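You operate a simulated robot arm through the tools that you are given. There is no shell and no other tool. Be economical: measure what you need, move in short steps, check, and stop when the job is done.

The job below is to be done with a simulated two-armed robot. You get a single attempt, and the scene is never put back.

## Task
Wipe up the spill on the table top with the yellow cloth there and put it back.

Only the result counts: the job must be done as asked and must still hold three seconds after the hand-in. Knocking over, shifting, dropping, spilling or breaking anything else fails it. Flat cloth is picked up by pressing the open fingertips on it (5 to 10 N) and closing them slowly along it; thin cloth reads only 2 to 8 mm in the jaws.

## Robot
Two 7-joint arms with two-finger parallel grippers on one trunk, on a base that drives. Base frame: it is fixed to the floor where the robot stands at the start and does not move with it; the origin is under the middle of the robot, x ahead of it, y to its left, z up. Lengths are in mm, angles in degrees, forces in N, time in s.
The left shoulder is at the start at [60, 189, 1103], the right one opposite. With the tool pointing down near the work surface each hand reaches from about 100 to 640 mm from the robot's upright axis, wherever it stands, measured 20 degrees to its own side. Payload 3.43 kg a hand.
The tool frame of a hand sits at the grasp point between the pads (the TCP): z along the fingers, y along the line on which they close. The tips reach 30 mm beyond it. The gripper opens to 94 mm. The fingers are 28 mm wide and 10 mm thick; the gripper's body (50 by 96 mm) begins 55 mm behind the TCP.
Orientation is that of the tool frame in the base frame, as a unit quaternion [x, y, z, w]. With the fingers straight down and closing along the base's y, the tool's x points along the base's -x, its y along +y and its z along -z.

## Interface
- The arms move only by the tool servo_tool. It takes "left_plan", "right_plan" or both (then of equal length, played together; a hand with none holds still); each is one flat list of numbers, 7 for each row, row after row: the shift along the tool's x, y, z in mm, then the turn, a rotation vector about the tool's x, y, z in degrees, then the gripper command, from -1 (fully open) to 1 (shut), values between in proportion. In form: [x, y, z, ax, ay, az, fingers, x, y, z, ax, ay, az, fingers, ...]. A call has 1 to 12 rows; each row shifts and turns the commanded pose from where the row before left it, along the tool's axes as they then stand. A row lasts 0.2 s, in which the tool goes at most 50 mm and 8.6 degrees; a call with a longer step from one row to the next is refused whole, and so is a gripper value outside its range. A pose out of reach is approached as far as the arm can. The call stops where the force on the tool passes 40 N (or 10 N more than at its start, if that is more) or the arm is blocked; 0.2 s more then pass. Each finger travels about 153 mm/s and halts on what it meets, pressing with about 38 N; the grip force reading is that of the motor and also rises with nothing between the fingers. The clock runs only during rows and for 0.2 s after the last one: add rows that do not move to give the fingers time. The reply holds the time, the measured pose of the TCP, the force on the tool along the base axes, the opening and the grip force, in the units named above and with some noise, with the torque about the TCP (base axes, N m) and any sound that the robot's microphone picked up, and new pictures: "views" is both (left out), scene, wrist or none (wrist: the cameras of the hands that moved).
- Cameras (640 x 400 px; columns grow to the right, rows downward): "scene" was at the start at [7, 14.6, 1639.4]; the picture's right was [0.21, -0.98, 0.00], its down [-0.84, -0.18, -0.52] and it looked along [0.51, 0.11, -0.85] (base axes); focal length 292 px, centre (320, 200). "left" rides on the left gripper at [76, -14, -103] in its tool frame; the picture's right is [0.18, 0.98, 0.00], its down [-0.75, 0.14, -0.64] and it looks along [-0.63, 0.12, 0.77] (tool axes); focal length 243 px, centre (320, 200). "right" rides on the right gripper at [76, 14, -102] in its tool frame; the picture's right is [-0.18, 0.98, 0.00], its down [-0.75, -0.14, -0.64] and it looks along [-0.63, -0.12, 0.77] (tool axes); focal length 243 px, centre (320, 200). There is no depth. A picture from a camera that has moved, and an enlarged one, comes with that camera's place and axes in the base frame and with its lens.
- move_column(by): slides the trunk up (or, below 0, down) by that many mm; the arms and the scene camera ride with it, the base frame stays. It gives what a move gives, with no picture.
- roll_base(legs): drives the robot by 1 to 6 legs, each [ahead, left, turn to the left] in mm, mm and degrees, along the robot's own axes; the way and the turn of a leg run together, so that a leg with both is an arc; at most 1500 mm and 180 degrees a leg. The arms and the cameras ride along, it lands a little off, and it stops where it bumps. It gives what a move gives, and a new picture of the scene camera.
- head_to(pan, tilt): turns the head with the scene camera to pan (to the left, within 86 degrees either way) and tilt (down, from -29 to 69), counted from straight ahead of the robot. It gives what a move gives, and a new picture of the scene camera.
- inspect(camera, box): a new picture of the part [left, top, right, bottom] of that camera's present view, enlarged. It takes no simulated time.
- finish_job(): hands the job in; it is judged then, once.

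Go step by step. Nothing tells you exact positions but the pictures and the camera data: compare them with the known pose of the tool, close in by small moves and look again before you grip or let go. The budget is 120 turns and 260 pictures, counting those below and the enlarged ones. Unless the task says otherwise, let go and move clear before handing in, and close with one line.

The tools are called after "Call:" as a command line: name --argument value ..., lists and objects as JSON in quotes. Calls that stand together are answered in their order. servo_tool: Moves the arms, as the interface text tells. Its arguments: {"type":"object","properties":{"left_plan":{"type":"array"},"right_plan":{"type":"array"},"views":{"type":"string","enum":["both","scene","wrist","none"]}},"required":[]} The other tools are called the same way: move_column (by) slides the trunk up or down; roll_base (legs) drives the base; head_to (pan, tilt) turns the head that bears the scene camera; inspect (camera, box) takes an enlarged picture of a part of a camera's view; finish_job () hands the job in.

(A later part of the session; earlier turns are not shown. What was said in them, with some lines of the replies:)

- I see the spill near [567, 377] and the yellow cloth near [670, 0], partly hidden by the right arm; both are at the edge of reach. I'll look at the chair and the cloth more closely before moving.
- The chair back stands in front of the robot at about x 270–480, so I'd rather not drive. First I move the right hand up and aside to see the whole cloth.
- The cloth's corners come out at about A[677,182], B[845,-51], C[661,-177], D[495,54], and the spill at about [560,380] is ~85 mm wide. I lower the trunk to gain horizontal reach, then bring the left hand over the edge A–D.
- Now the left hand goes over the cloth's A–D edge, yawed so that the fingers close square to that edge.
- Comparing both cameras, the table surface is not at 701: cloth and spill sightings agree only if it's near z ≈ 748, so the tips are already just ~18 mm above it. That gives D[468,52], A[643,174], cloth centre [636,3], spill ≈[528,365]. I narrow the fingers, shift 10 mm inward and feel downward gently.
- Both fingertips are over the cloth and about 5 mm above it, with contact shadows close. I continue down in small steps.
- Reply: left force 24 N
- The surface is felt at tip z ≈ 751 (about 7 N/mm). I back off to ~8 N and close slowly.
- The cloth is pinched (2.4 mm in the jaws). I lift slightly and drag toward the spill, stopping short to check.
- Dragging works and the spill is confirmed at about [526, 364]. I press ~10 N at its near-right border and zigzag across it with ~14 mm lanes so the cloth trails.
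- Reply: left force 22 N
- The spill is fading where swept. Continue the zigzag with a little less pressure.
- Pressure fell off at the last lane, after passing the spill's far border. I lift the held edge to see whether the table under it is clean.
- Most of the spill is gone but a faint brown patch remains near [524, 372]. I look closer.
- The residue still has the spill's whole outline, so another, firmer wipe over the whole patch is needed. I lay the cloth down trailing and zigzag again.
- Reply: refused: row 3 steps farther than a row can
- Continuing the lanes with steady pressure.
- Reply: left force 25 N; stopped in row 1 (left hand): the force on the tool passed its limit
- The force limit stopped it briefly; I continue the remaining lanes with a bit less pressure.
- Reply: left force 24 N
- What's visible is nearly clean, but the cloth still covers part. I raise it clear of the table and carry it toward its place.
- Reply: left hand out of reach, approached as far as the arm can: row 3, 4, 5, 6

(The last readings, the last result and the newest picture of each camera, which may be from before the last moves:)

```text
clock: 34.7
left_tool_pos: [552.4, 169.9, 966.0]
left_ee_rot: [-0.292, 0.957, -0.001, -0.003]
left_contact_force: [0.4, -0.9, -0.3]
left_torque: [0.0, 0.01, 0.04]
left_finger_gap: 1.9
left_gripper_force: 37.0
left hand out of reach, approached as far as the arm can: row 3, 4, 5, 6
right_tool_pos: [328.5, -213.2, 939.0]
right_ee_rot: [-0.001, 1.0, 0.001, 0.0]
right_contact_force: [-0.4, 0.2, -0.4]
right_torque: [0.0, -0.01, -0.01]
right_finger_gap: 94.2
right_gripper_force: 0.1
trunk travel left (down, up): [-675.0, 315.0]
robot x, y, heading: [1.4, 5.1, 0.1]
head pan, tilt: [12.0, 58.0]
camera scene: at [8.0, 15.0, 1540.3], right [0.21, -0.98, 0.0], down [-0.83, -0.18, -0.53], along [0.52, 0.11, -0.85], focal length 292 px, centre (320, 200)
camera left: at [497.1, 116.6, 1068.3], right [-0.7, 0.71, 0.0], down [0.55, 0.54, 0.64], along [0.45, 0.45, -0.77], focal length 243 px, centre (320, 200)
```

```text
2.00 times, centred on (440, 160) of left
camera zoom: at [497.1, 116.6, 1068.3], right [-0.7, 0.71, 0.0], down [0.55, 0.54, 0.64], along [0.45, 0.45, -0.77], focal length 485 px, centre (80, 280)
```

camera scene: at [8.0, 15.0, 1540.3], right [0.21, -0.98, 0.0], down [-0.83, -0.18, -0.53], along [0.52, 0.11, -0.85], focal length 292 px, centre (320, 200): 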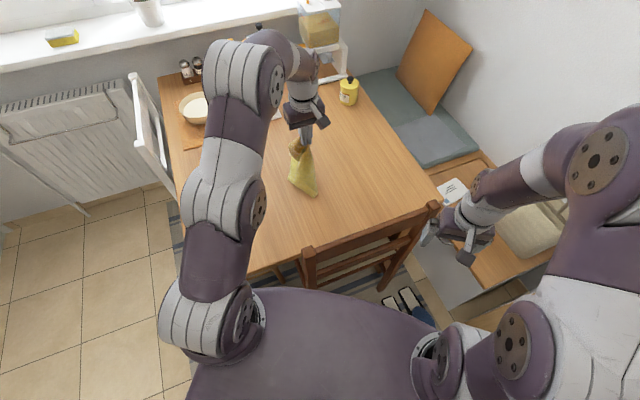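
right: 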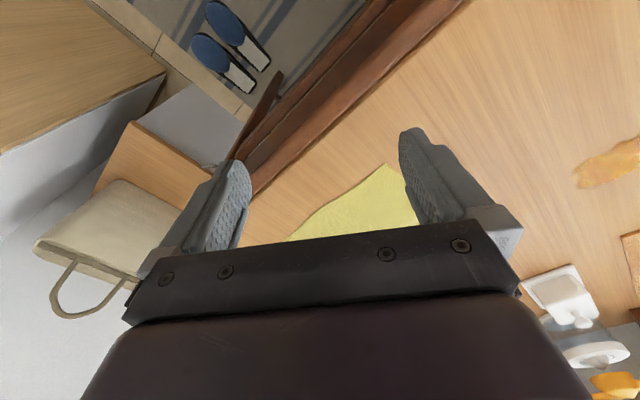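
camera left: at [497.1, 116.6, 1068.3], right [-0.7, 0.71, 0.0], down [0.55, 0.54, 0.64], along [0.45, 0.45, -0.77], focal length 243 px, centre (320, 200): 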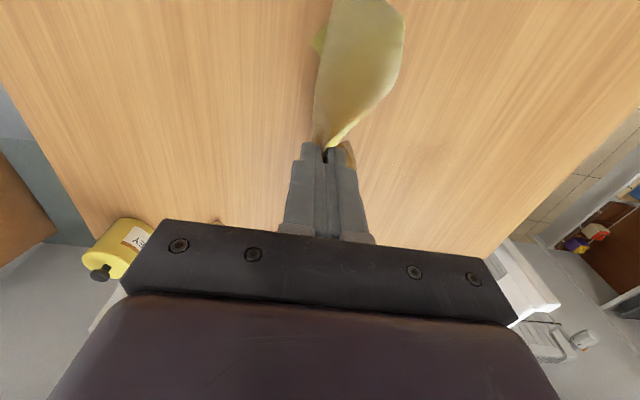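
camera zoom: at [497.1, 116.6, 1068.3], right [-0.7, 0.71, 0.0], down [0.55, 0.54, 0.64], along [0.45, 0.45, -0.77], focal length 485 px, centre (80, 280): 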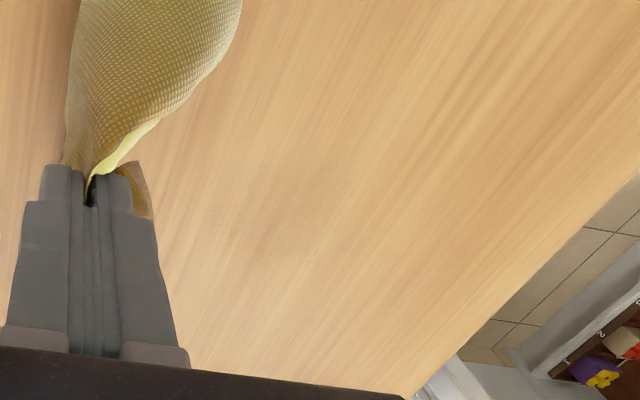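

A very faint trace remains around [528, 363]; one more pass should clear it. I lower first and check the pose.

Call:
servo_tool --left_plan '[0, 0, 45, 0, 0, 0, 1, 0, 0, 40, 0, 0, 0, 1, 0, 0, 20, 0, 0, 0, 1, 0, 0, 0, 0, 0, 0, 1]' --views "none"

```text
clock: 35.7
left_tool_pos: [553.4, 169.9, 860.0]
left_ee_rot: [-0.291, 0.957, -0.001, -0.003]
left_contact_force: [-0.2, -0.2, 0.4]
left_torque: [0.02, 0.04, 0.0]
left_finger_gap: 2.1
left_gripper_force: 36.9
right_tool_pos: [327.8, -214.2, 938.4]
right_ee_rot: [0.0, 1.0, 0.0, 0.0]
right_contact_force: [0.2, 0.4, -0.2]
right_torque: [-0.03, 0.0, 0.0]
right_finger_gap: 94.2
right_gripper_force: 0.0
trunk travel left (down, up): [-675.0, 315.0]
robot x, y, heading: [0.4, -2.8, 0.1]
head pan, tilt: [12.0, 58.0]
```

Call:
servo_tool --left_plan '[-10, 31, 15, 0, 0, 0, 1, -10, 31, 20, 0, 0, 0, 1, -10, 31, 20, 0, 0, 0, 1, -10, 31, 17, 0, 0, 0, 1, 0, 0, 7.2, 0, 0, 0, 1, -30, 0, 0, 0, 0, 0, 1, -30, 0, 0, 0, 0, 0, 1, -30, 0, 0, 0, 0, 0, 1, 30, 12, 0, 0, 0, 0, 1, 30, 0, 0, 0, 0, 0, 1, 30, 0, 0, 0, 0, 0, 1, 0, 0, 0, 0, 0, 0, 1]' --views "wrist"

```text
clock: 38.3
left_tool_pos: [507.7, 305.0, 781.8]
left_ee_rot: [-0.292, 0.957, -0.001, -0.004]
left_contact_force: [1.3, 0.7, 9.7]
left_torque: [-0.01, -0.17, 0.06]
left_finger_gap: 2.3
left_gripper_force: 36.6
right_tool_pos: [327.3, -214.5, 937.8]
right_ee_rot: [0.0, 1.0, 0.0, -0.001]
right_contact_force: [-0.1, -0.3, -0.7]
right_torque: [0.05, -0.02, -0.01]
right_finger_gap: 94.1
right_gripper_force: 0.2
trunk travel left (down, up): [-675.0, 315.0]
robot x, y, heading: [-0.0, -0.1, -0.1]
head pan, tilt: [12.0, 58.0]
camera left: at [451.6, 250.8, 884.3], right [-0.7, 0.71, 0.0], down [0.55, 0.54, 0.64], along [0.45, 0.45, -0.77], focal length 243 px, centre (320, 200)
```

left: 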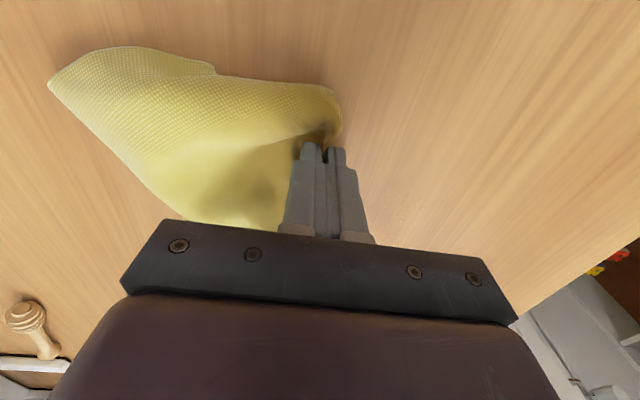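

Call:
servo_tool --left_plan '[-30, 11, 0.3, 0, 0, 0, 1, -30, 0, 0, 0, 0, 0, 1, -30, 0, 0, 0, 0, 0, 1, 30, 11, 0, 0, 0, 0, 1, 30, 0, 0, 0, 0, 0, 1, 30, 0, 0, 0, 0, 0, 1, -30, 11, 0, 0, 0, 0, 1, -30, 0, 0, 0, 0, 0, 1, -30, 0, 0, 0, 0, 0, 1, 30, 11, 0, 0, 0, 0, 1, 30, 0, 0, 0, 0, 0, 1, 30, 0, 0, 0, 0, 0, 1]' --views "none"

Call:
servo_tool --left_plan '[-30, 11, 0, 0, 0, 0, 1, -30, 0, 0, 0, 0, 0, 1, -30, 0, 0, 0, 0, 0, 1, 30, 11, 0, 0, 0, 0, 1, 30, 0, 0, 0, 0, 0, 1, 30, 0, 0, 0, 0, 0, 1, -30, 11, 0, 0, 0, 0, 1, -30, 0, 0, 0, 0, 0, 1, -30, 0, 0, 0, 0, 0, 1, 30, 11, 0, 0, 0, 0, 1, 30, 0, 0, 0, 0, 0, 1, 30, 0, 0, 0, 0, 0, 1]' --views "wrist"

```text
clock: 40.9
left_tool_pos: [484.3, 342.1, 781.5]
left_ee_rot: [-0.291, 0.957, 0.0, -0.002]
left_contact_force: [3.8, 3.1, 14.3]
left_torque: [0.14, -0.21, 0.03]
left_finger_gap: 2.1
left_gripper_force: 37.4
right_tool_pos: [327.9, -214.7, 939.2]
right_ee_rot: [0.0, 1.0, 0.001, 0.001]
right_contact_force: [0.5, 0.4, 0.5]
right_torque: [-0.01, 0.01, 0.01]
right_finger_gap: 94.0
right_gripper_force: 0.0
trunk travel left (down, up): [-675.0, 315.0]
robot x, y, heading: [-0.7, -4.2, -0.1]
head pan, tilt: [12.0, 58.0]
```

```text
clock: 43.5
left_tool_pos: [460.8, 377.5, 782.1]
left_ee_rot: [-0.291, 0.957, -0.001, -0.002]
left_contact_force: [6.8, 4.2, 19.0]
left_torque: [0.08, -0.31, 0.04]
left_finger_gap: 2.3
left_gripper_force: 36.9
right_tool_pos: [326.5, -214.3, 938.9]
right_ee_rot: [0.001, 1.0, 0.001, 0.0]
right_contact_force: [-0.2, -0.2, 0.1]
right_torque: [0.0, -0.05, -0.02]
right_finger_gap: 94.1
right_gripper_force: 0.1
trunk travel left (down, up): [-675.0, 315.0]
robot x, y, heading: [3.2, -4.3, 0.1]
head pan, tilt: [12.0, 58.0]
camera left: at [403.8, 323.9, 883.8], right [-0.7, 0.71, 0.0], down [0.55, 0.54, 0.64], along [0.46, 0.45, -0.77], focal length 243 px, centre (320, 200)
```

left: 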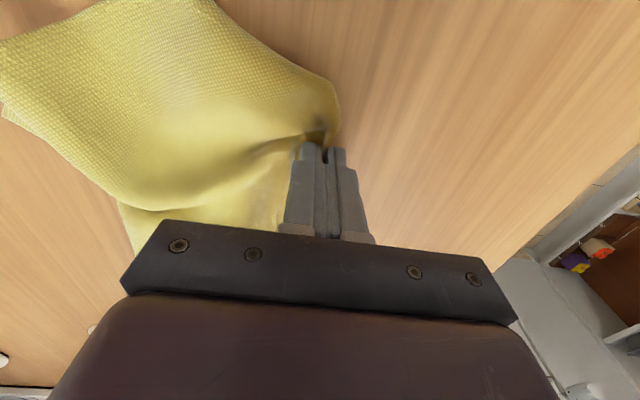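

Now I lift and carry the cloth off the spot, then check the table.

Call:
servo_tool --left_plan '[0, 0, -45, 0, 0, 0, 1, 0, 0, -45, 0, 0, 0, 1, 0, 0, -45, 0, 0, 0, 1, 0, -45, -20, 0, 0, 0, 1, 0, -48, 0, 0, 0, 0, 1, 0, -48, 0, 0, 0, 0, 1, 0, -48, 0, 0, 0, 0, 1, 0, -48, 0, 0, 0, 0, 1, 0, 0, 0, 0, 0, 0, 1]'

Call:
inspect --camera "left" --box '[330, 80, 560, 280]'

Call:
inspect --camera "scene" --box '[200, 100, 400, 240]'

```text
clock: 45.5
left_tool_pos: [578.2, 191.6, 929.7]
left_ee_rot: [-0.291, 0.957, -0.001, -0.003]
left_contact_force: [-0.4, 0.2, -0.2]
left_torque: [-0.04, -0.01, 0.02]
left_finger_gap: 2.3
left_gripper_force: 36.8
left hand out of reach, approached as far as the arm can: row 8
right_tool_pos: [328.1, -213.0, 938.5]
right_ee_rot: [0.0, 1.0, 0.0, -0.001]
right_contact_force: [0.0, -0.6, 0.5]
right_torque: [0.01, 0.02, 0.0]
right_finger_gap: 94.0
right_gripper_force: 0.1
trunk travel left (down, up): [-675.0, 315.0]
robot x, y, heading: [-3.0, -0.2, 0.0]
head pan, tilt: [12.0, 58.0]
camera scene: at [7.3, 14.8, 1540.3], right [0.21, -0.98, 0.0], down [-0.83, -0.18, -0.53], along [0.52, 0.11, -0.85], focal length 292 px, centre (320, 200)
camera left: at [522.2, 137.3, 1031.8], right [-0.7, 0.71, 0.0], down [0.55, 0.54, 0.64], along [0.45, 0.45, -0.77], focal length 243 px, centre (320, 200)
```

scene: 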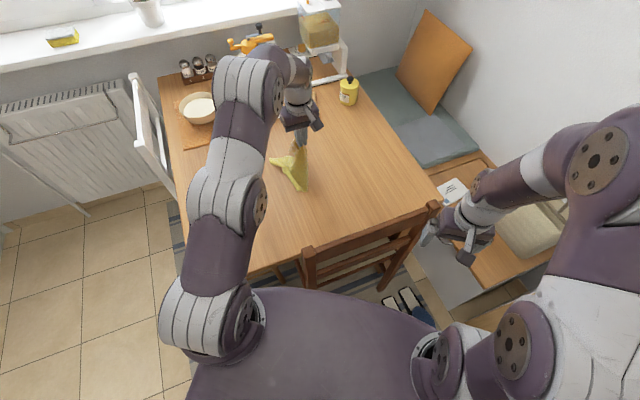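
left: 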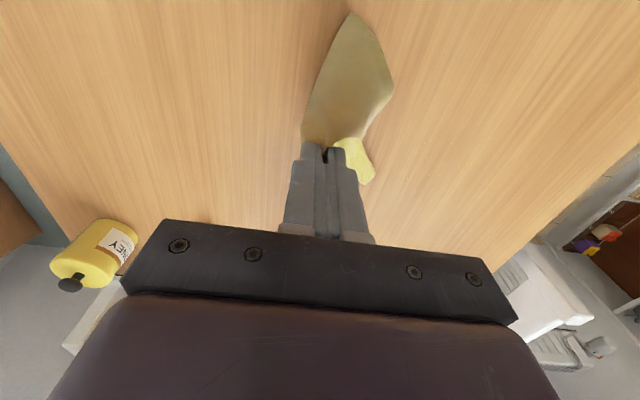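

```text
2.00 times, centred on (445, 180) of left
camera zoom: at [522.2, 137.3, 1031.8], right [-0.7, 0.71, 0.0], down [0.55, 0.54, 0.64], along [0.45, 0.45, -0.77], focal length 485 px, centre (70, 240)
```

zoom: 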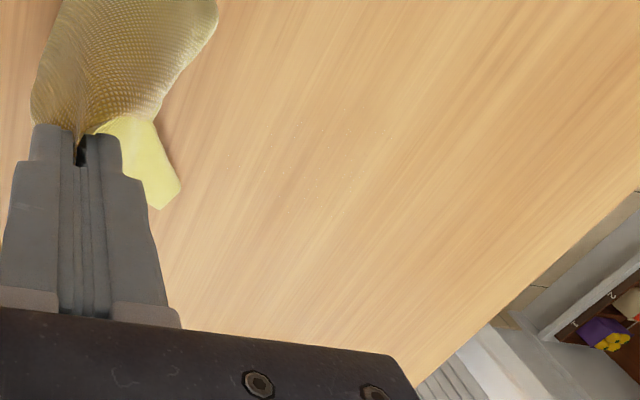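

```text
2.86 times, centred on (300, 170) of scene
camera zoom: at [7.3, 14.8, 1540.3], right [0.21, -0.98, 0.0], down [-0.83, -0.18, -0.53], along [0.52, 0.11, -0.85], focal length 834 px, centre (377, 286)
```

zoom: 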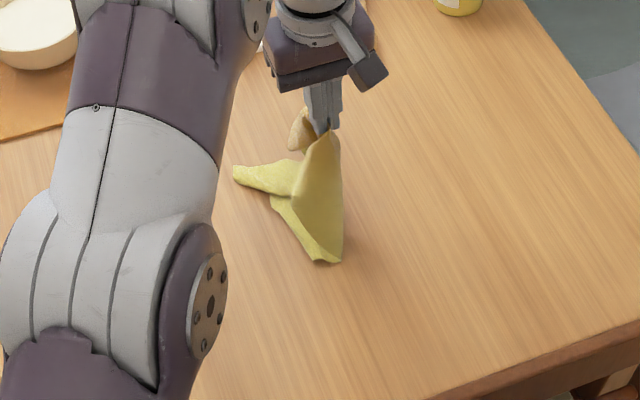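

The table now looks clean. Putting the cloth back flat needs its far edge near [716,-107], so I test whether the right hand, tilted outward, reaches that area.

Call:
servo_tool --right_plan '[-43, 15, 0, 0, 0, 0, -1, -43, 15, 0, 0, 0, 0, -1, -43, 15, 0, 0, 0, 0, -1, -43, 15, 0, 0, 0, 0, -1, 0, 0, 0, 0, -8, 0, -1, 0, 0, 0, 0, -8, 0, -1, 0, 0, 0, 0, -8, 0, -1, 0, 0, 0, 0, -8, 0, -1, -30, 10, 36, 0, 0, 0, -1, -30, 10, 36, 0, 0, 0, -1, -30, 10, 36, 0, 0, 0, -1, -30, 10, 36, 0, 0, 0, -1]'

```text
clock: 48.1
left_tool_pos: [579.9, 191.3, 927.5]
left_ee_rot: [-0.292, 0.956, -0.001, -0.004]
left_contact_force: [-0.2, 0.0, -0.2]
left_torque: [-0.03, 0.01, 0.01]
left_finger_gap: 2.3
left_gripper_force: 37.2
right_tool_pos: [680.0, -115.0, 878.8]
right_ee_rot: [0.0, 0.961, 0.0, 0.276]
right_contact_force: [0.0, 0.8, -0.4]
right_torque: [0.01, 0.03, 0.01]
right_finger_gap: 93.8
right_gripper_force: 0.0
trunk travel left (down, up): [-675.0, 315.0]
robot x, y, heading: [1.2, -0.2, -0.1]
head pan, tilt: [12.0, 58.0]
camera scene: at [10.7, 14.4, 1540.3], right [0.21, -0.98, 0.0], down [-0.83, -0.18, -0.53], along [0.52, 0.11, -0.85], focal length 292 px, centre (320, 200)
camera right: at [560.3, -101.0, 924.9], right [0.16, 0.98, 0.1], down [0.3, -0.14, 0.94], along [0.94, -0.12, -0.32], focal length 243 px, centre (320, 200)
```

scene: 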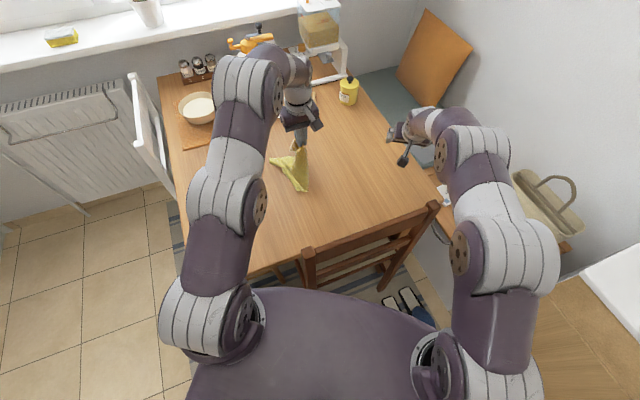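
right: 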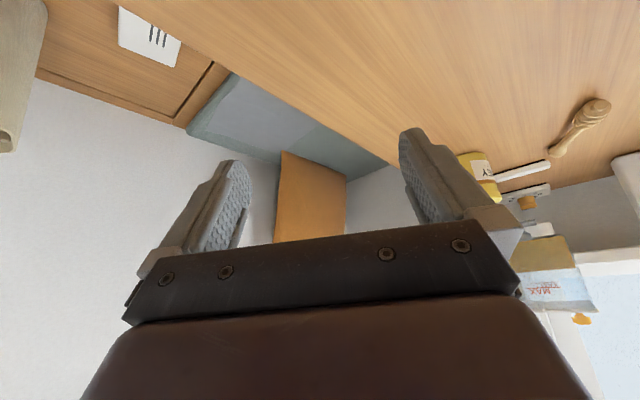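

The tilted hand reaches there easily. I pull the right hand back, and bring the left hand, tilted toward the right, over the original place so the hanging cloth's far end touches down there.

Call:
servo_tool --left_plan '[0, 0, 0, 7.5, 0, 0, 1, 0, 0, 0, 7.5, 0, 0, 1, 0, 0, 0, 7.5, 0, 0, 1, 0, 0, 0, 7.5, 0, 0, 1, 13.6, -27.9, 20.7, 0, 0, 0, 1, 13.6, -27.9, 20.7, 0, 0, 0, 1, 13.6, -27.9, 20.7, 0, 0, 0, 1, 13.6, -27.9, 20.7, 0, 0, 0, 1, 13.6, -27.9, 20.7, 0, 0, 0, 1, 0, 0, 0, 0, 0, 0, 1]' --right_plan '[28, -18, -34, 0, 0, 0, -1, 28, -18, -34, 0, 0, 0, -1, 28, -18, -34, 0, 0, 0, -1, 28, -18, -34, 0, 0, 0, -1, 0, -30, 0, 0, 0, 0, -1, 0, 0, 0, 0, 0, 0, -1, 0, 0, 0, 0, 0, 0, -1, 0, 0, 0, 0, 0, 0, -1, 0, 0, 0, 0, 0, 0, -1, 0, 0, 0, 0, 0, 0, -1]'

Call:
inspect --camera "scene" --box '[220, 80, 440, 240]'

```text
clock: 50.3
left_tool_pos: [618.8, 9.8, 910.1]
left_ee_rot: [-0.282, 0.924, -0.249, 0.073]
left_contact_force: [-0.6, 0.1, -0.6]
left_torque: [-0.01, 0.06, 0.01]
left_finger_gap: 2.4
left_gripper_force: 36.9
right_tool_pos: [511.7, -216.4, 937.7]
right_ee_rot: [0.0, 0.961, 0.0, 0.275]
right_contact_force: [0.6, 1.2, 0.6]
right_torque: [0.01, 0.01, 0.04]
right_finger_gap: 94.0
right_gripper_force: 0.0
trunk travel left (down, up): [-675.0, 315.0]
robot x, y, heading: [-1.0, 1.8, -0.1]
head pan, tilt: [12.0, 58.0]
camera scene: at [8.1, 14.8, 1540.3], right [0.21, -0.98, 0.0], down [-0.83, -0.18, -0.53], along [0.52, 0.11, -0.85], focal length 292 px, centre (320, 200)
camera right: at [391.4, -201.7, 983.7], right [0.16, 0.98, 0.1], down [0.3, -0.14, 0.94], along [0.94, -0.12, -0.32], focal length 243 px, centre (320, 200)
camera left: at [532.9, 0.5, 1005.3], right [-0.63, 0.6, -0.49], down [0.38, 0.79, 0.48], along [0.68, 0.12, -0.73], focal length 243 px, centre (320, 200)
```

scene: 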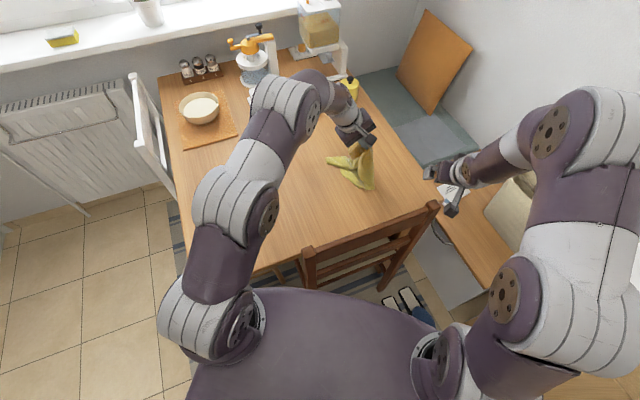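
right: 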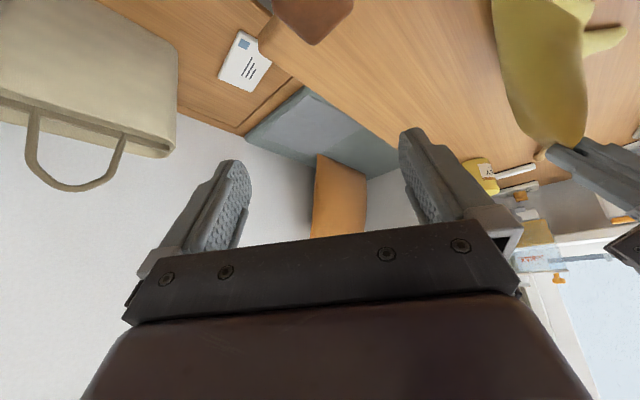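
left: 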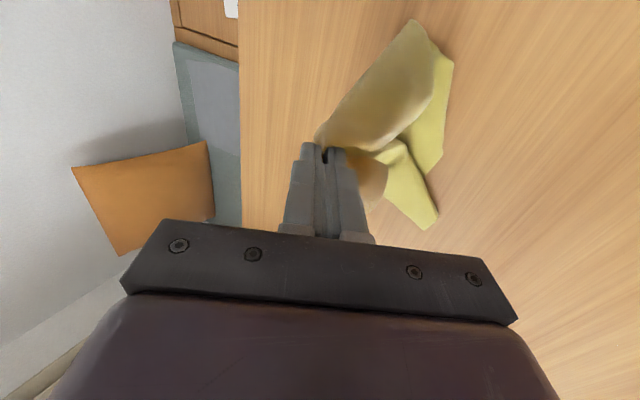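

```text
2.50 times, centred on (330, 160) of scene
camera zoom: at [8.1, 14.8, 1540.3], right [0.21, -0.98, 0.0], down [-0.83, -0.18, -0.53], along [0.52, 0.11, -0.85], focal length 729 px, centre (295, 300)
```

zoom: 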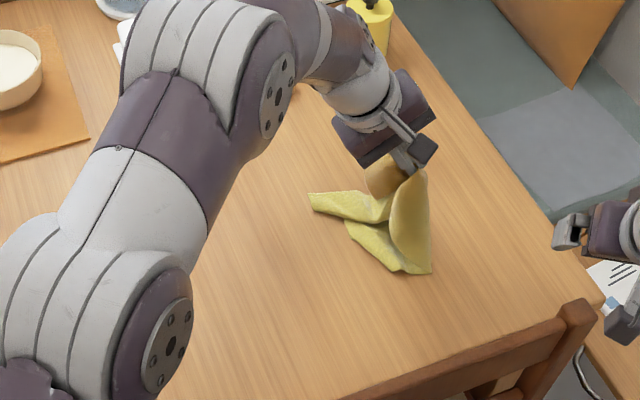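

The cloth trails behind the left hand, so I lay it that way round (the rectangle is symmetric): lower while moving further right, letting the cloth spread out behind.

Call:
servo_tool --left_plan '[0, 0, 0, 5, 0, 0, 1, 0, 0, 0, 5, 0, 0, 1, 0, 3.7, 27, 0, 0, 0, 1, 0, 3.7, 27, 0, 0, 0, 1, 0, 3.7, 27, 0, 0, 0, 1, 0, 3.7, 27, 0, 0, 0, 1, 0, 0, 15, 0, 0, 0, 1, 0, 0, 0, 0, 0, 0, 1]'

Call:
inspect --camera "scene" --box '[220, 80, 440, 240]'

```text
clock: 52.1
left_tool_pos: [654.5, -45.9, 807.1]
left_ee_rot: [-0.275, 0.898, -0.329, 0.097]
left_contact_force: [0.0, -0.9, 0.8]
left_torque: [0.06, 0.01, -0.01]
left_finger_gap: 2.1
left_gripper_force: 37.0
right_tool_pos: [511.4, -215.9, 937.3]
right_ee_rot: [0.0, 0.961, 0.0, 0.276]
right_contact_force: [-0.6, -0.2, -0.2]
right_torque: [-0.02, 0.01, 0.03]
right_finger_gap: 94.1
right_gripper_force: 0.1
trunk travel left (down, up): [-675.0, 315.0]
robot x, y, heading: [-4.1, -0.9, -0.2]
head pan, tilt: [12.0, 58.0]
camera scene: at [8.0, 14.3, 1540.3], right [0.21, -0.98, 0.0], down [-0.83, -0.18, -0.53], along [0.52, 0.11, -0.85], focal length 292 px, centre (320, 200)
camera left: at [559.8, -42.2, 894.2], right [-0.58, 0.52, -0.63], down [0.34, 0.85, 0.4], along [0.74, 0.02, -0.67], focal length 243 px, centre (320, 200)
```

scene: 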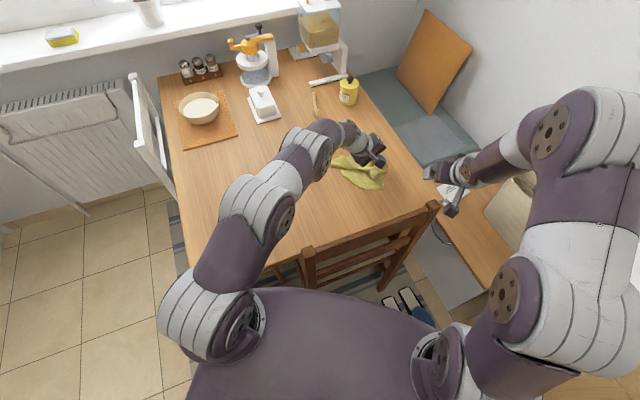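
left: 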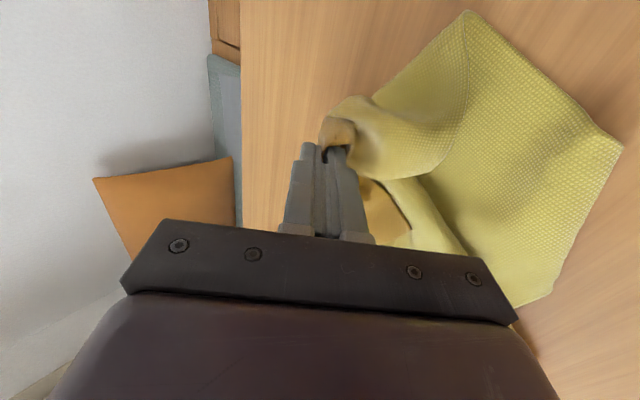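

```text
2.50 times, centred on (330, 160) of scene
camera zoom: at [8.0, 14.3, 1540.3], right [0.21, -0.98, 0.0], down [-0.83, -0.18, -0.53], along [0.52, 0.11, -0.85], focal length 729 px, centre (295, 300)
```

zoom: 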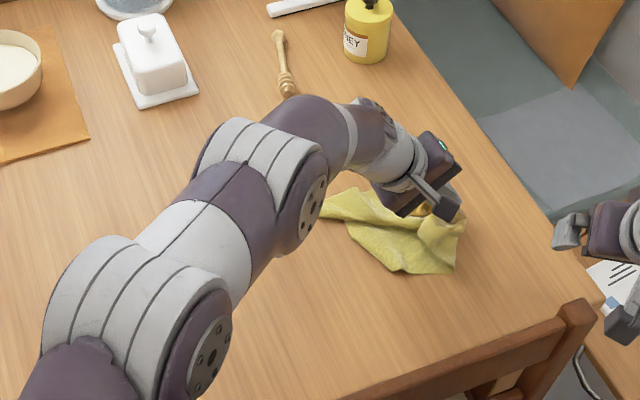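

Good, the cloth is spreading. I go a bit further out and lower to the table, staying just above it.

Call:
servo_tool --left_plan '[-7, -8, 18, 0, 0, 0, 1, -7, -8, 18, 0, 0, 0, 1, 0, 0, 4, 0, 0, 0, 1, 0, 0, 0, 0, 0, 0, 1]'

Call:
inspect --camera "scene" --box '[250, 100, 430, 230]'

```text
clock: 53.1
left_tool_pos: [686.3, -68.4, 785.9]
left_ee_rot: [-0.275, 0.899, -0.328, 0.097]
left_contact_force: [0.1, 0.4, 0.3]
left_torque: [0.06, 0.05, -0.02]
left_finger_gap: 2.1
left_gripper_force: 36.7
right_tool_pos: [510.9, -215.3, 937.3]
right_ee_rot: [0.0, 0.961, 0.0, 0.275]
right_contact_force: [0.2, -0.1, -0.3]
right_torque: [0.0, -0.02, -0.02]
right_finger_gap: 94.1
right_gripper_force: 0.1
trunk travel left (down, up): [-675.0, 315.0]
robot x, y, heading: [-2.1, -0.2, -0.1]
head pan, tilt: [12.0, 58.0]
camera scene: at [8.4, 14.2, 1540.3], right [0.21, -0.98, 0.0], down [-0.83, -0.18, -0.53], along [0.52, 0.11, -0.85], focal length 292 px, centre (320, 200)
camera left: at [591.0, -64.8, 873.7], right [-0.58, 0.52, -0.63], down [0.34, 0.85, 0.4], along [0.74, 0.02, -0.67], focal length 243 px, centre (320, 200)
```

scene: 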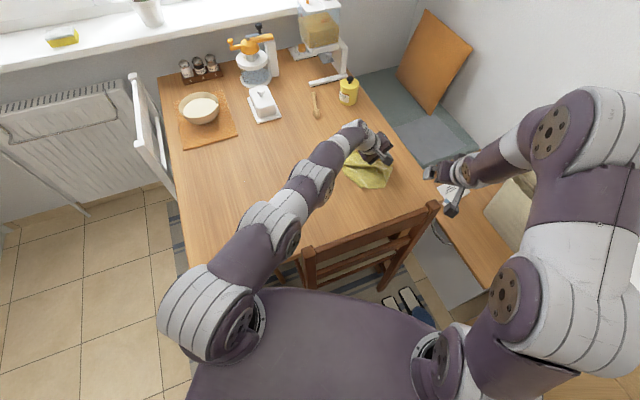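
left: 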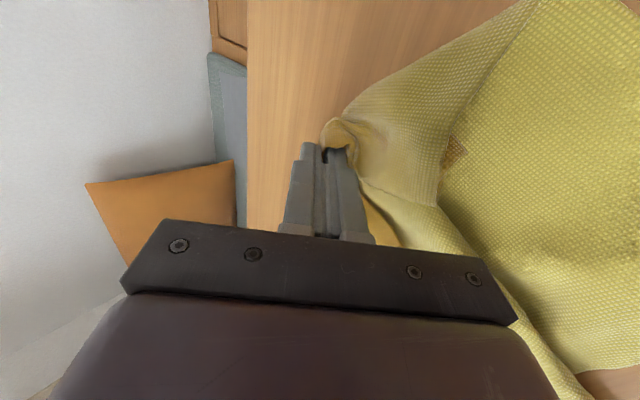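

```text
3.08 times, centred on (340, 165) of scene
camera zoom: at [8.4, 14.2, 1540.3], right [0.21, -0.98, 0.0], down [-0.83, -0.18, -0.53], along [0.52, 0.11, -0.85], focal length 898 px, centre (258, 308)
```

zoom: 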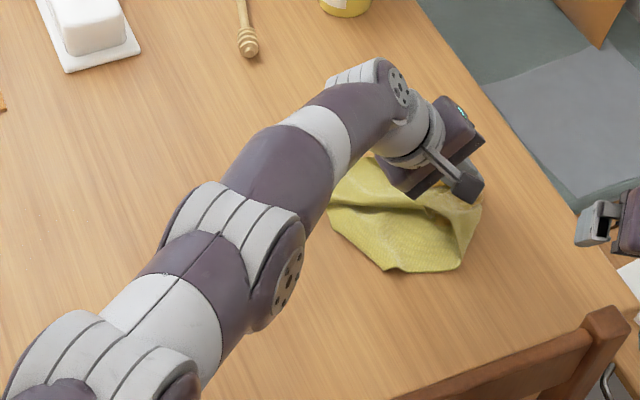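

The hand reached the final grip spot at the right edge. I open just a little (the tilted lower finger is near the table) and back out along the fingers.

Call:
servo_tool --left_plan '[0, 3, -3, 0, 0, 0, 0.6, 0, 0, 0, 0, 0, 0, 0.6, 0, 0, 0, 0, 0, 0, 0.6, 0, 0, -20, 0, 0, 0, 0.6, 0, 0, -35, 0, 0, 0, 0.6, 0, 0, -45, 0, 0, 0, 0.4, 0, 0, -45, 0, 0, 0, 0.0, 0, 0, -45, 0, 0, 0, -0.5, 0, 0, 0, 0, 0, 0, -1]'

Call:
inspect --camera "scene" --box '[250, 100, 430, 230]'

```text
clock: 55.1
left_tool_pos: [615.6, 36.8, 929.4]
left_ee_rot: [-0.276, 0.899, -0.328, 0.096]
left_contact_force: [0.5, 0.9, 0.2]
left_torque: [-0.01, -0.01, 0.02]
left_finger_gap: 93.9
left_gripper_force: 0.1
right_tool_pos: [512.1, -216.1, 937.0]
right_ee_rot: [0.0, 0.961, -0.001, 0.276]
right_contact_force: [0.1, 0.2, 0.5]
right_torque: [0.03, 0.0, -0.01]
right_finger_gap: 94.1
right_gripper_force: 0.0
trunk travel left (down, up): [-675.0, 315.0]
robot x, y, heading: [0.9, -1.4, 0.2]
head pan, tilt: [12.0, 58.0]
camera scene: at [9.2, 13.8, 1540.3], right [0.21, -0.98, 0.0], down [-0.83, -0.18, -0.53], along [0.52, 0.11, -0.85], focal length 292 px, centre (320, 200)
camera left: at [521.6, 39.7, 1018.4], right [-0.58, 0.52, -0.63], down [0.34, 0.85, 0.4], along [0.74, 0.02, -0.67], focal length 243 px, centre (320, 200)
```

scene: 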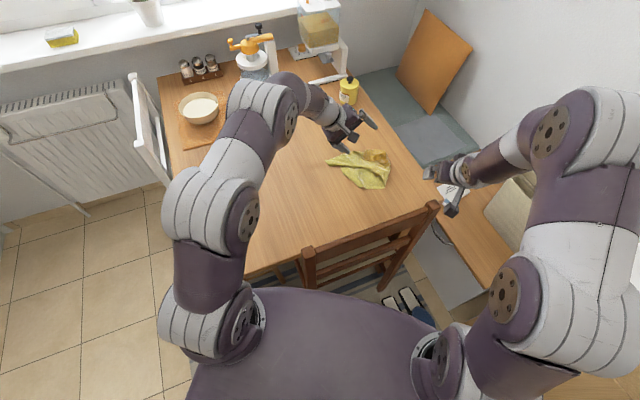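
left: 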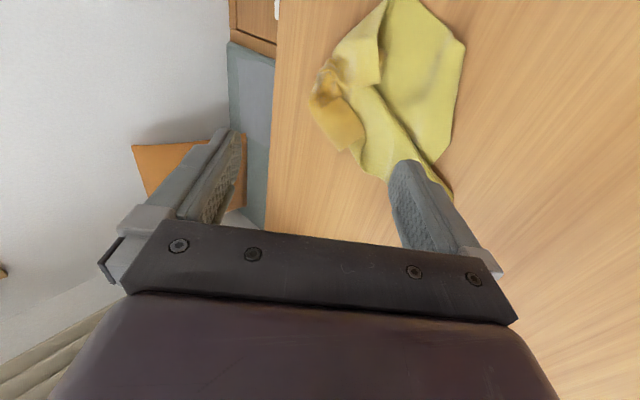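

```text
3.08 times, centred on (340, 165) of scene
camera zoom: at [9.2, 13.8, 1540.3], right [0.21, -0.98, 0.0], down [-0.83, -0.18, -0.53], along [0.52, 0.11, -0.85], focal length 898 px, centre (258, 308)
```

zoom: 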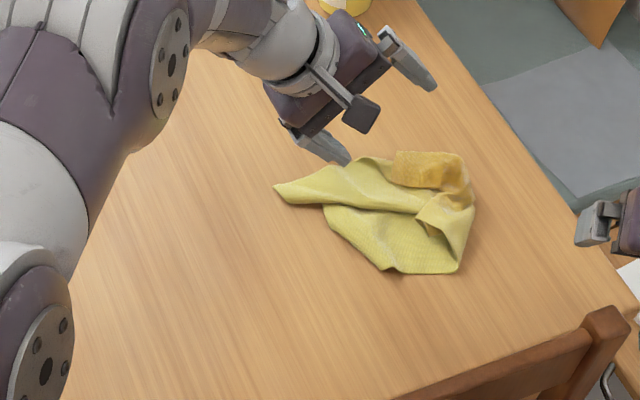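

The cloth lies within its original outline, its centre within about 20 mm of where it was. I retreat the left hand and check the table and the spill spot once more.

Call:
servo_tool --left_plan '[0, 20, -30, -7.5, 0, 0, -1, 0, 20, -30, -7.5, 0, 0, -1, 0, 20, -20, -7.5, 0, 0, -1, 20, 20, 0, -7.5, 0, 0, -1, 30, 20, 0, -7.5, 0, 0, -1, 40, 20, 0, 0, 0, 0, -1, 40, 20, 0, 0, 0, 0, -1, 40, 20, 0, 0, 0, 0, -1, 40, 0, 0, 0, 0, 0, -1, 0, 0, 0, 0, 0, 0, -1]'

Call:
inspect --camera "scene" --box '[180, 90, 420, 240]'

Call:
inspect --camera "left" --box '[160, 0, 560, 250]'

```text
clock: 57.3
left_tool_pos: [336.4, 77.5, 956.9]
left_ee_rot: [-0.291, 0.956, -0.023, 0.003]
left_contact_force: [0.4, 0.3, 0.2]
left_torque: [0.0, -0.02, 0.0]
left_finger_gap: 93.8
left_gripper_force: 0.1
right_tool_pos: [510.9, -214.7, 938.8]
right_ee_rot: [-0.001, 0.961, 0.0, 0.275]
right_contact_force: [-0.1, 0.7, 0.3]
right_torque: [-0.03, 0.0, -0.01]
right_finger_gap: 94.0
right_gripper_force: 0.2
trunk travel left (down, up): [-675.0, 315.0]
robot x, y, heading: [-6.1, 0.1, -0.0]
head pan, tilt: [12.0, 58.0]
camera scene: at [8.8, 14.8, 1540.3], right [0.21, -0.98, 0.0], down [-0.83, -0.18, -0.53], along [0.52, 0.11, -0.85], focal length 292 px, centre (320, 200)
camera left: at [277.1, 27.1, 1059.3], right [-0.7, 0.71, -0.04], down [0.53, 0.56, 0.63], along [0.47, 0.42, -0.78], focal length 243 px, centre (320, 200)
```

scene: 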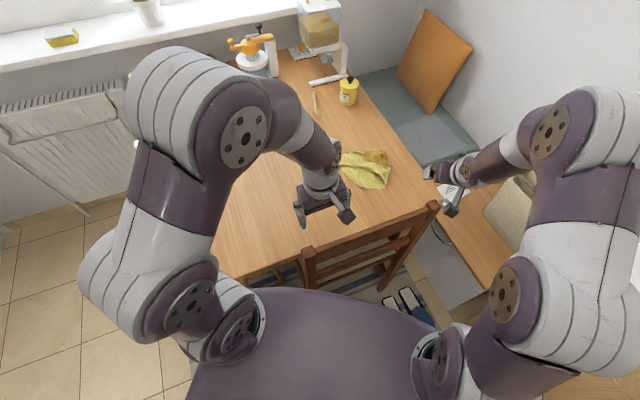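
left: 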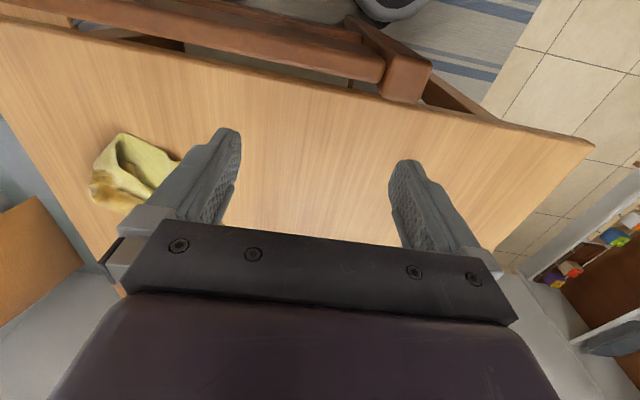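

```text
2.67 times, centred on (300, 165) of scene
camera zoom: at [8.8, 14.8, 1540.3], right [0.21, -0.98, 0.0], down [-0.83, -0.18, -0.53], along [0.52, 0.11, -0.85], focal length 778 px, centre (373, 293)
```

zoom: 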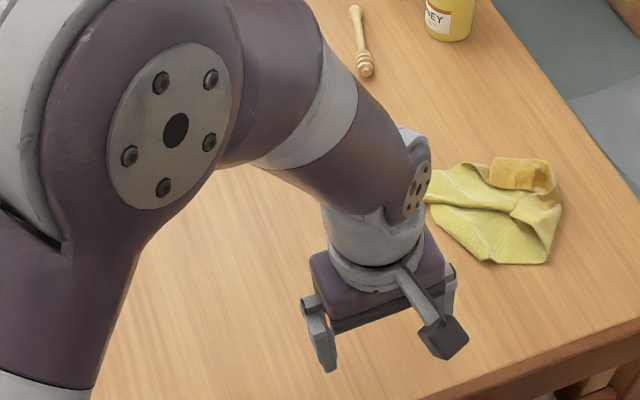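

```text
1.60 times, centred on (360, 125) of left
camera zoom: at [277.1, 27.1, 1059.3], right [-0.7, 0.71, -0.04], down [0.53, 0.56, 0.63], along [0.47, 0.42, -0.78], focal length 388 px, centre (256, 320)
```

zoom: 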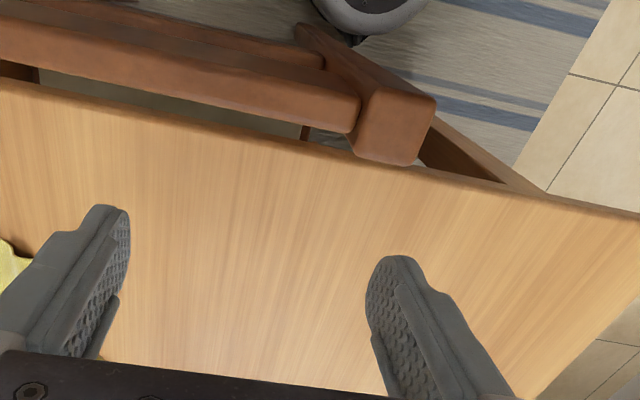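

The spill spot is hidden by the arm here; I move the left hand aside to view it closely with the wrist camera.

Call:
servo_tool --left_plan '[-20, 30, 0, 0, 0, 0, -1, -20, 30, 0, 0, 0, 0, -1, -20, 30, 5, 0, 0, 0, -1, -20, 30, 5, 0, 0, 0, -1, -20, 30, 10, 0, 0, 0, -1, 0, 20, 10, 0, 0, 0, -1, 0, 0, 0, 0, 0, 0, -1]'

```text
clock: 58.9
left_tool_pos: [322.8, 273.5, 918.4]
left_ee_rot: [-0.291, 0.956, -0.022, 0.003]
left_contact_force: [0.7, -0.5, 2.2]
left_torque: [0.0, 0.0, -0.01]
left_finger_gap: 94.1
left_gripper_force: 0.1
right_tool_pos: [511.6, -217.9, 936.9]
right_ee_rot: [0.0, 0.961, 0.001, 0.276]
right_contact_force: [0.0, -0.4, 0.2]
right_torque: [-0.04, 0.0, -0.01]
right_finger_gap: 94.1
right_gripper_force: 0.0
trunk travel left (down, up): [-675.0, 315.0]
robot x, y, heading: [-0.8, -2.4, -0.1]
head pan, tilt: [12.0, 58.0]
camera scene: at [8.2, 14.0, 1540.3], right [0.21, -0.98, 0.0], down [-0.83, -0.18, -0.53], along [0.52, 0.11, -0.85], focal length 292 px, centre (320, 200)
camera left: at [265.5, 224.7, 1021.0], right [-0.7, 0.71, -0.04], down [0.53, 0.56, 0.63], along [0.47, 0.42, -0.78], focal length 243 px, centre (320, 200)
```

scene: 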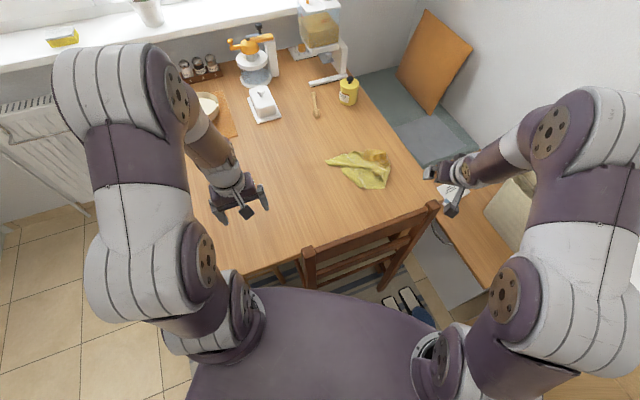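
left: 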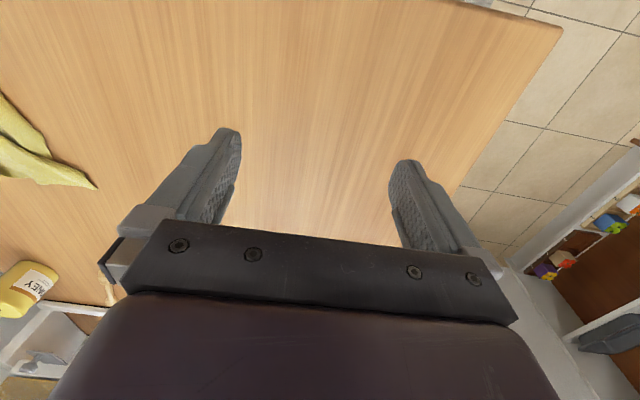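

Call:
inspect --camera "left" --box '[200, 130, 400, 255]'

Call:
inspect --camera "scene" --box '[210, 120, 320, 220]'

```text
3.20 times, centred on (300, 192) of left
camera zoom: at [265.5, 224.7, 1021.0], right [-0.7, 0.71, -0.04], down [0.53, 0.56, 0.63], along [0.47, 0.42, -0.78], focal length 776 px, centre (384, 224)
```

zoom: 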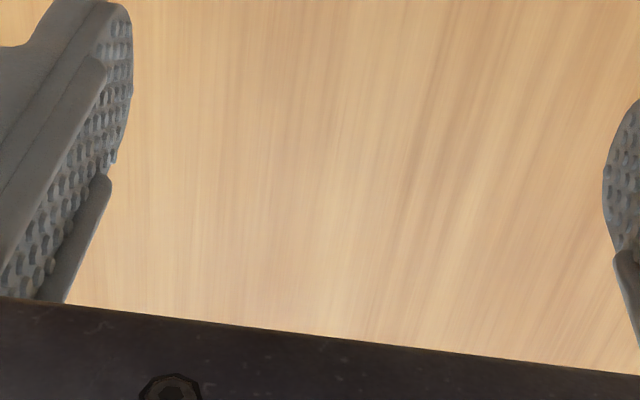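

```text
4.00 times, centred on (265, 170) of scene
camera zoom: at [8.2, 14.0, 1540.3], right [0.21, -0.98, 0.0], down [-0.83, -0.18, -0.53], along [0.52, 0.11, -0.85], focal length 1167 px, centre (540, 320)
```

zoom: 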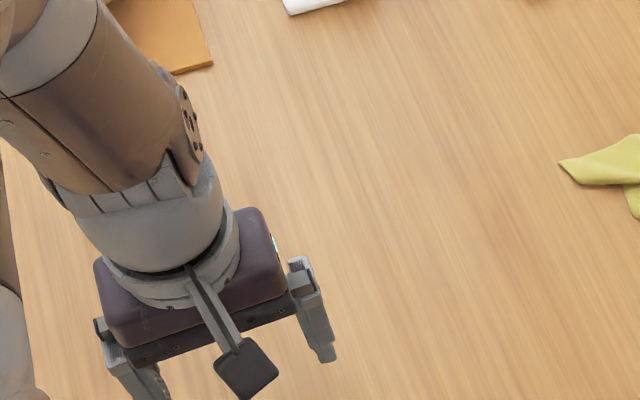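

The spot looks clean; one closer look to be sure no trace remains.

Call:
servo_tool --left_plan '[-35, 0, 10, 0, 0, 0, -1, -35, 0, 20, 0, 0, 0, -1, -20, 0, 20, 0, 0, 0, -1, 0, 0, 0, 0, 0, 0, -1]' --views "wrist"

Call:
inspect --camera "left" --box '[210, 60, 410, 240]'

```text
clock: 59.9
left_tool_pos: [399.0, 321.3, 866.8]
left_ee_rot: [-0.292, 0.956, -0.022, 0.003]
left_contact_force: [0.5, 0.4, 0.2]
left_torque: [-0.03, 0.01, -0.02]
left_finger_gap: 94.0
left_gripper_force: 0.1
right_tool_pos: [510.3, -216.2, 937.7]
right_ee_rot: [0.001, 0.961, 0.0, 0.276]
right_contact_force: [0.4, -1.0, -0.5]
right_torque: [0.01, 0.0, 0.01]
right_finger_gap: 94.0
right_gripper_force: 0.1
trunk travel left (down, up): [-675.0, 315.0]
robot x, y, heading: [0.4, -0.2, -0.1]
head pan, tilt: [12.0, 58.0]
camera left: at [339.5, 272.7, 969.5], right [-0.7, 0.71, -0.04], down [0.53, 0.56, 0.63], along [0.47, 0.42, -0.78], focal length 243 px, centre (320, 200)
```

left: 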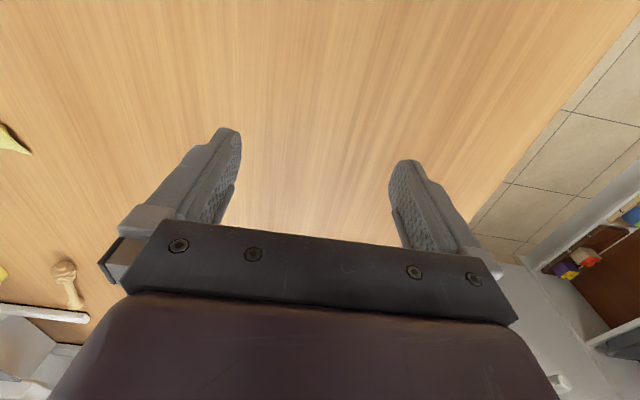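

```text
2.22 times, centred on (310, 150) of left
camera zoom: at [339.5, 272.7, 969.5], right [-0.7, 0.71, -0.04], down [0.53, 0.56, 0.63], along [0.47, 0.42, -0.78], focal length 539 px, centre (342, 311)
```

zoom: 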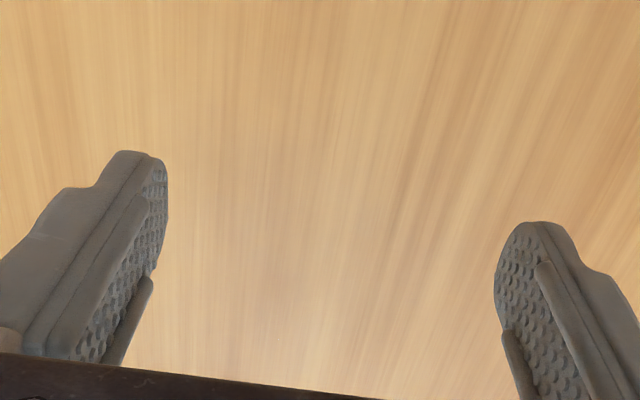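

The spill spot at [525,363] is clean, the cloth is back in its original place, both hands are clear and nothing else has moved, so I hand in.

Call:
finish_job

```text
The job is handed in.
```

I wiped up the spill and put the yellow cloth back where it was, within about 20 mm; it is lying crumpled there, not flat as before.
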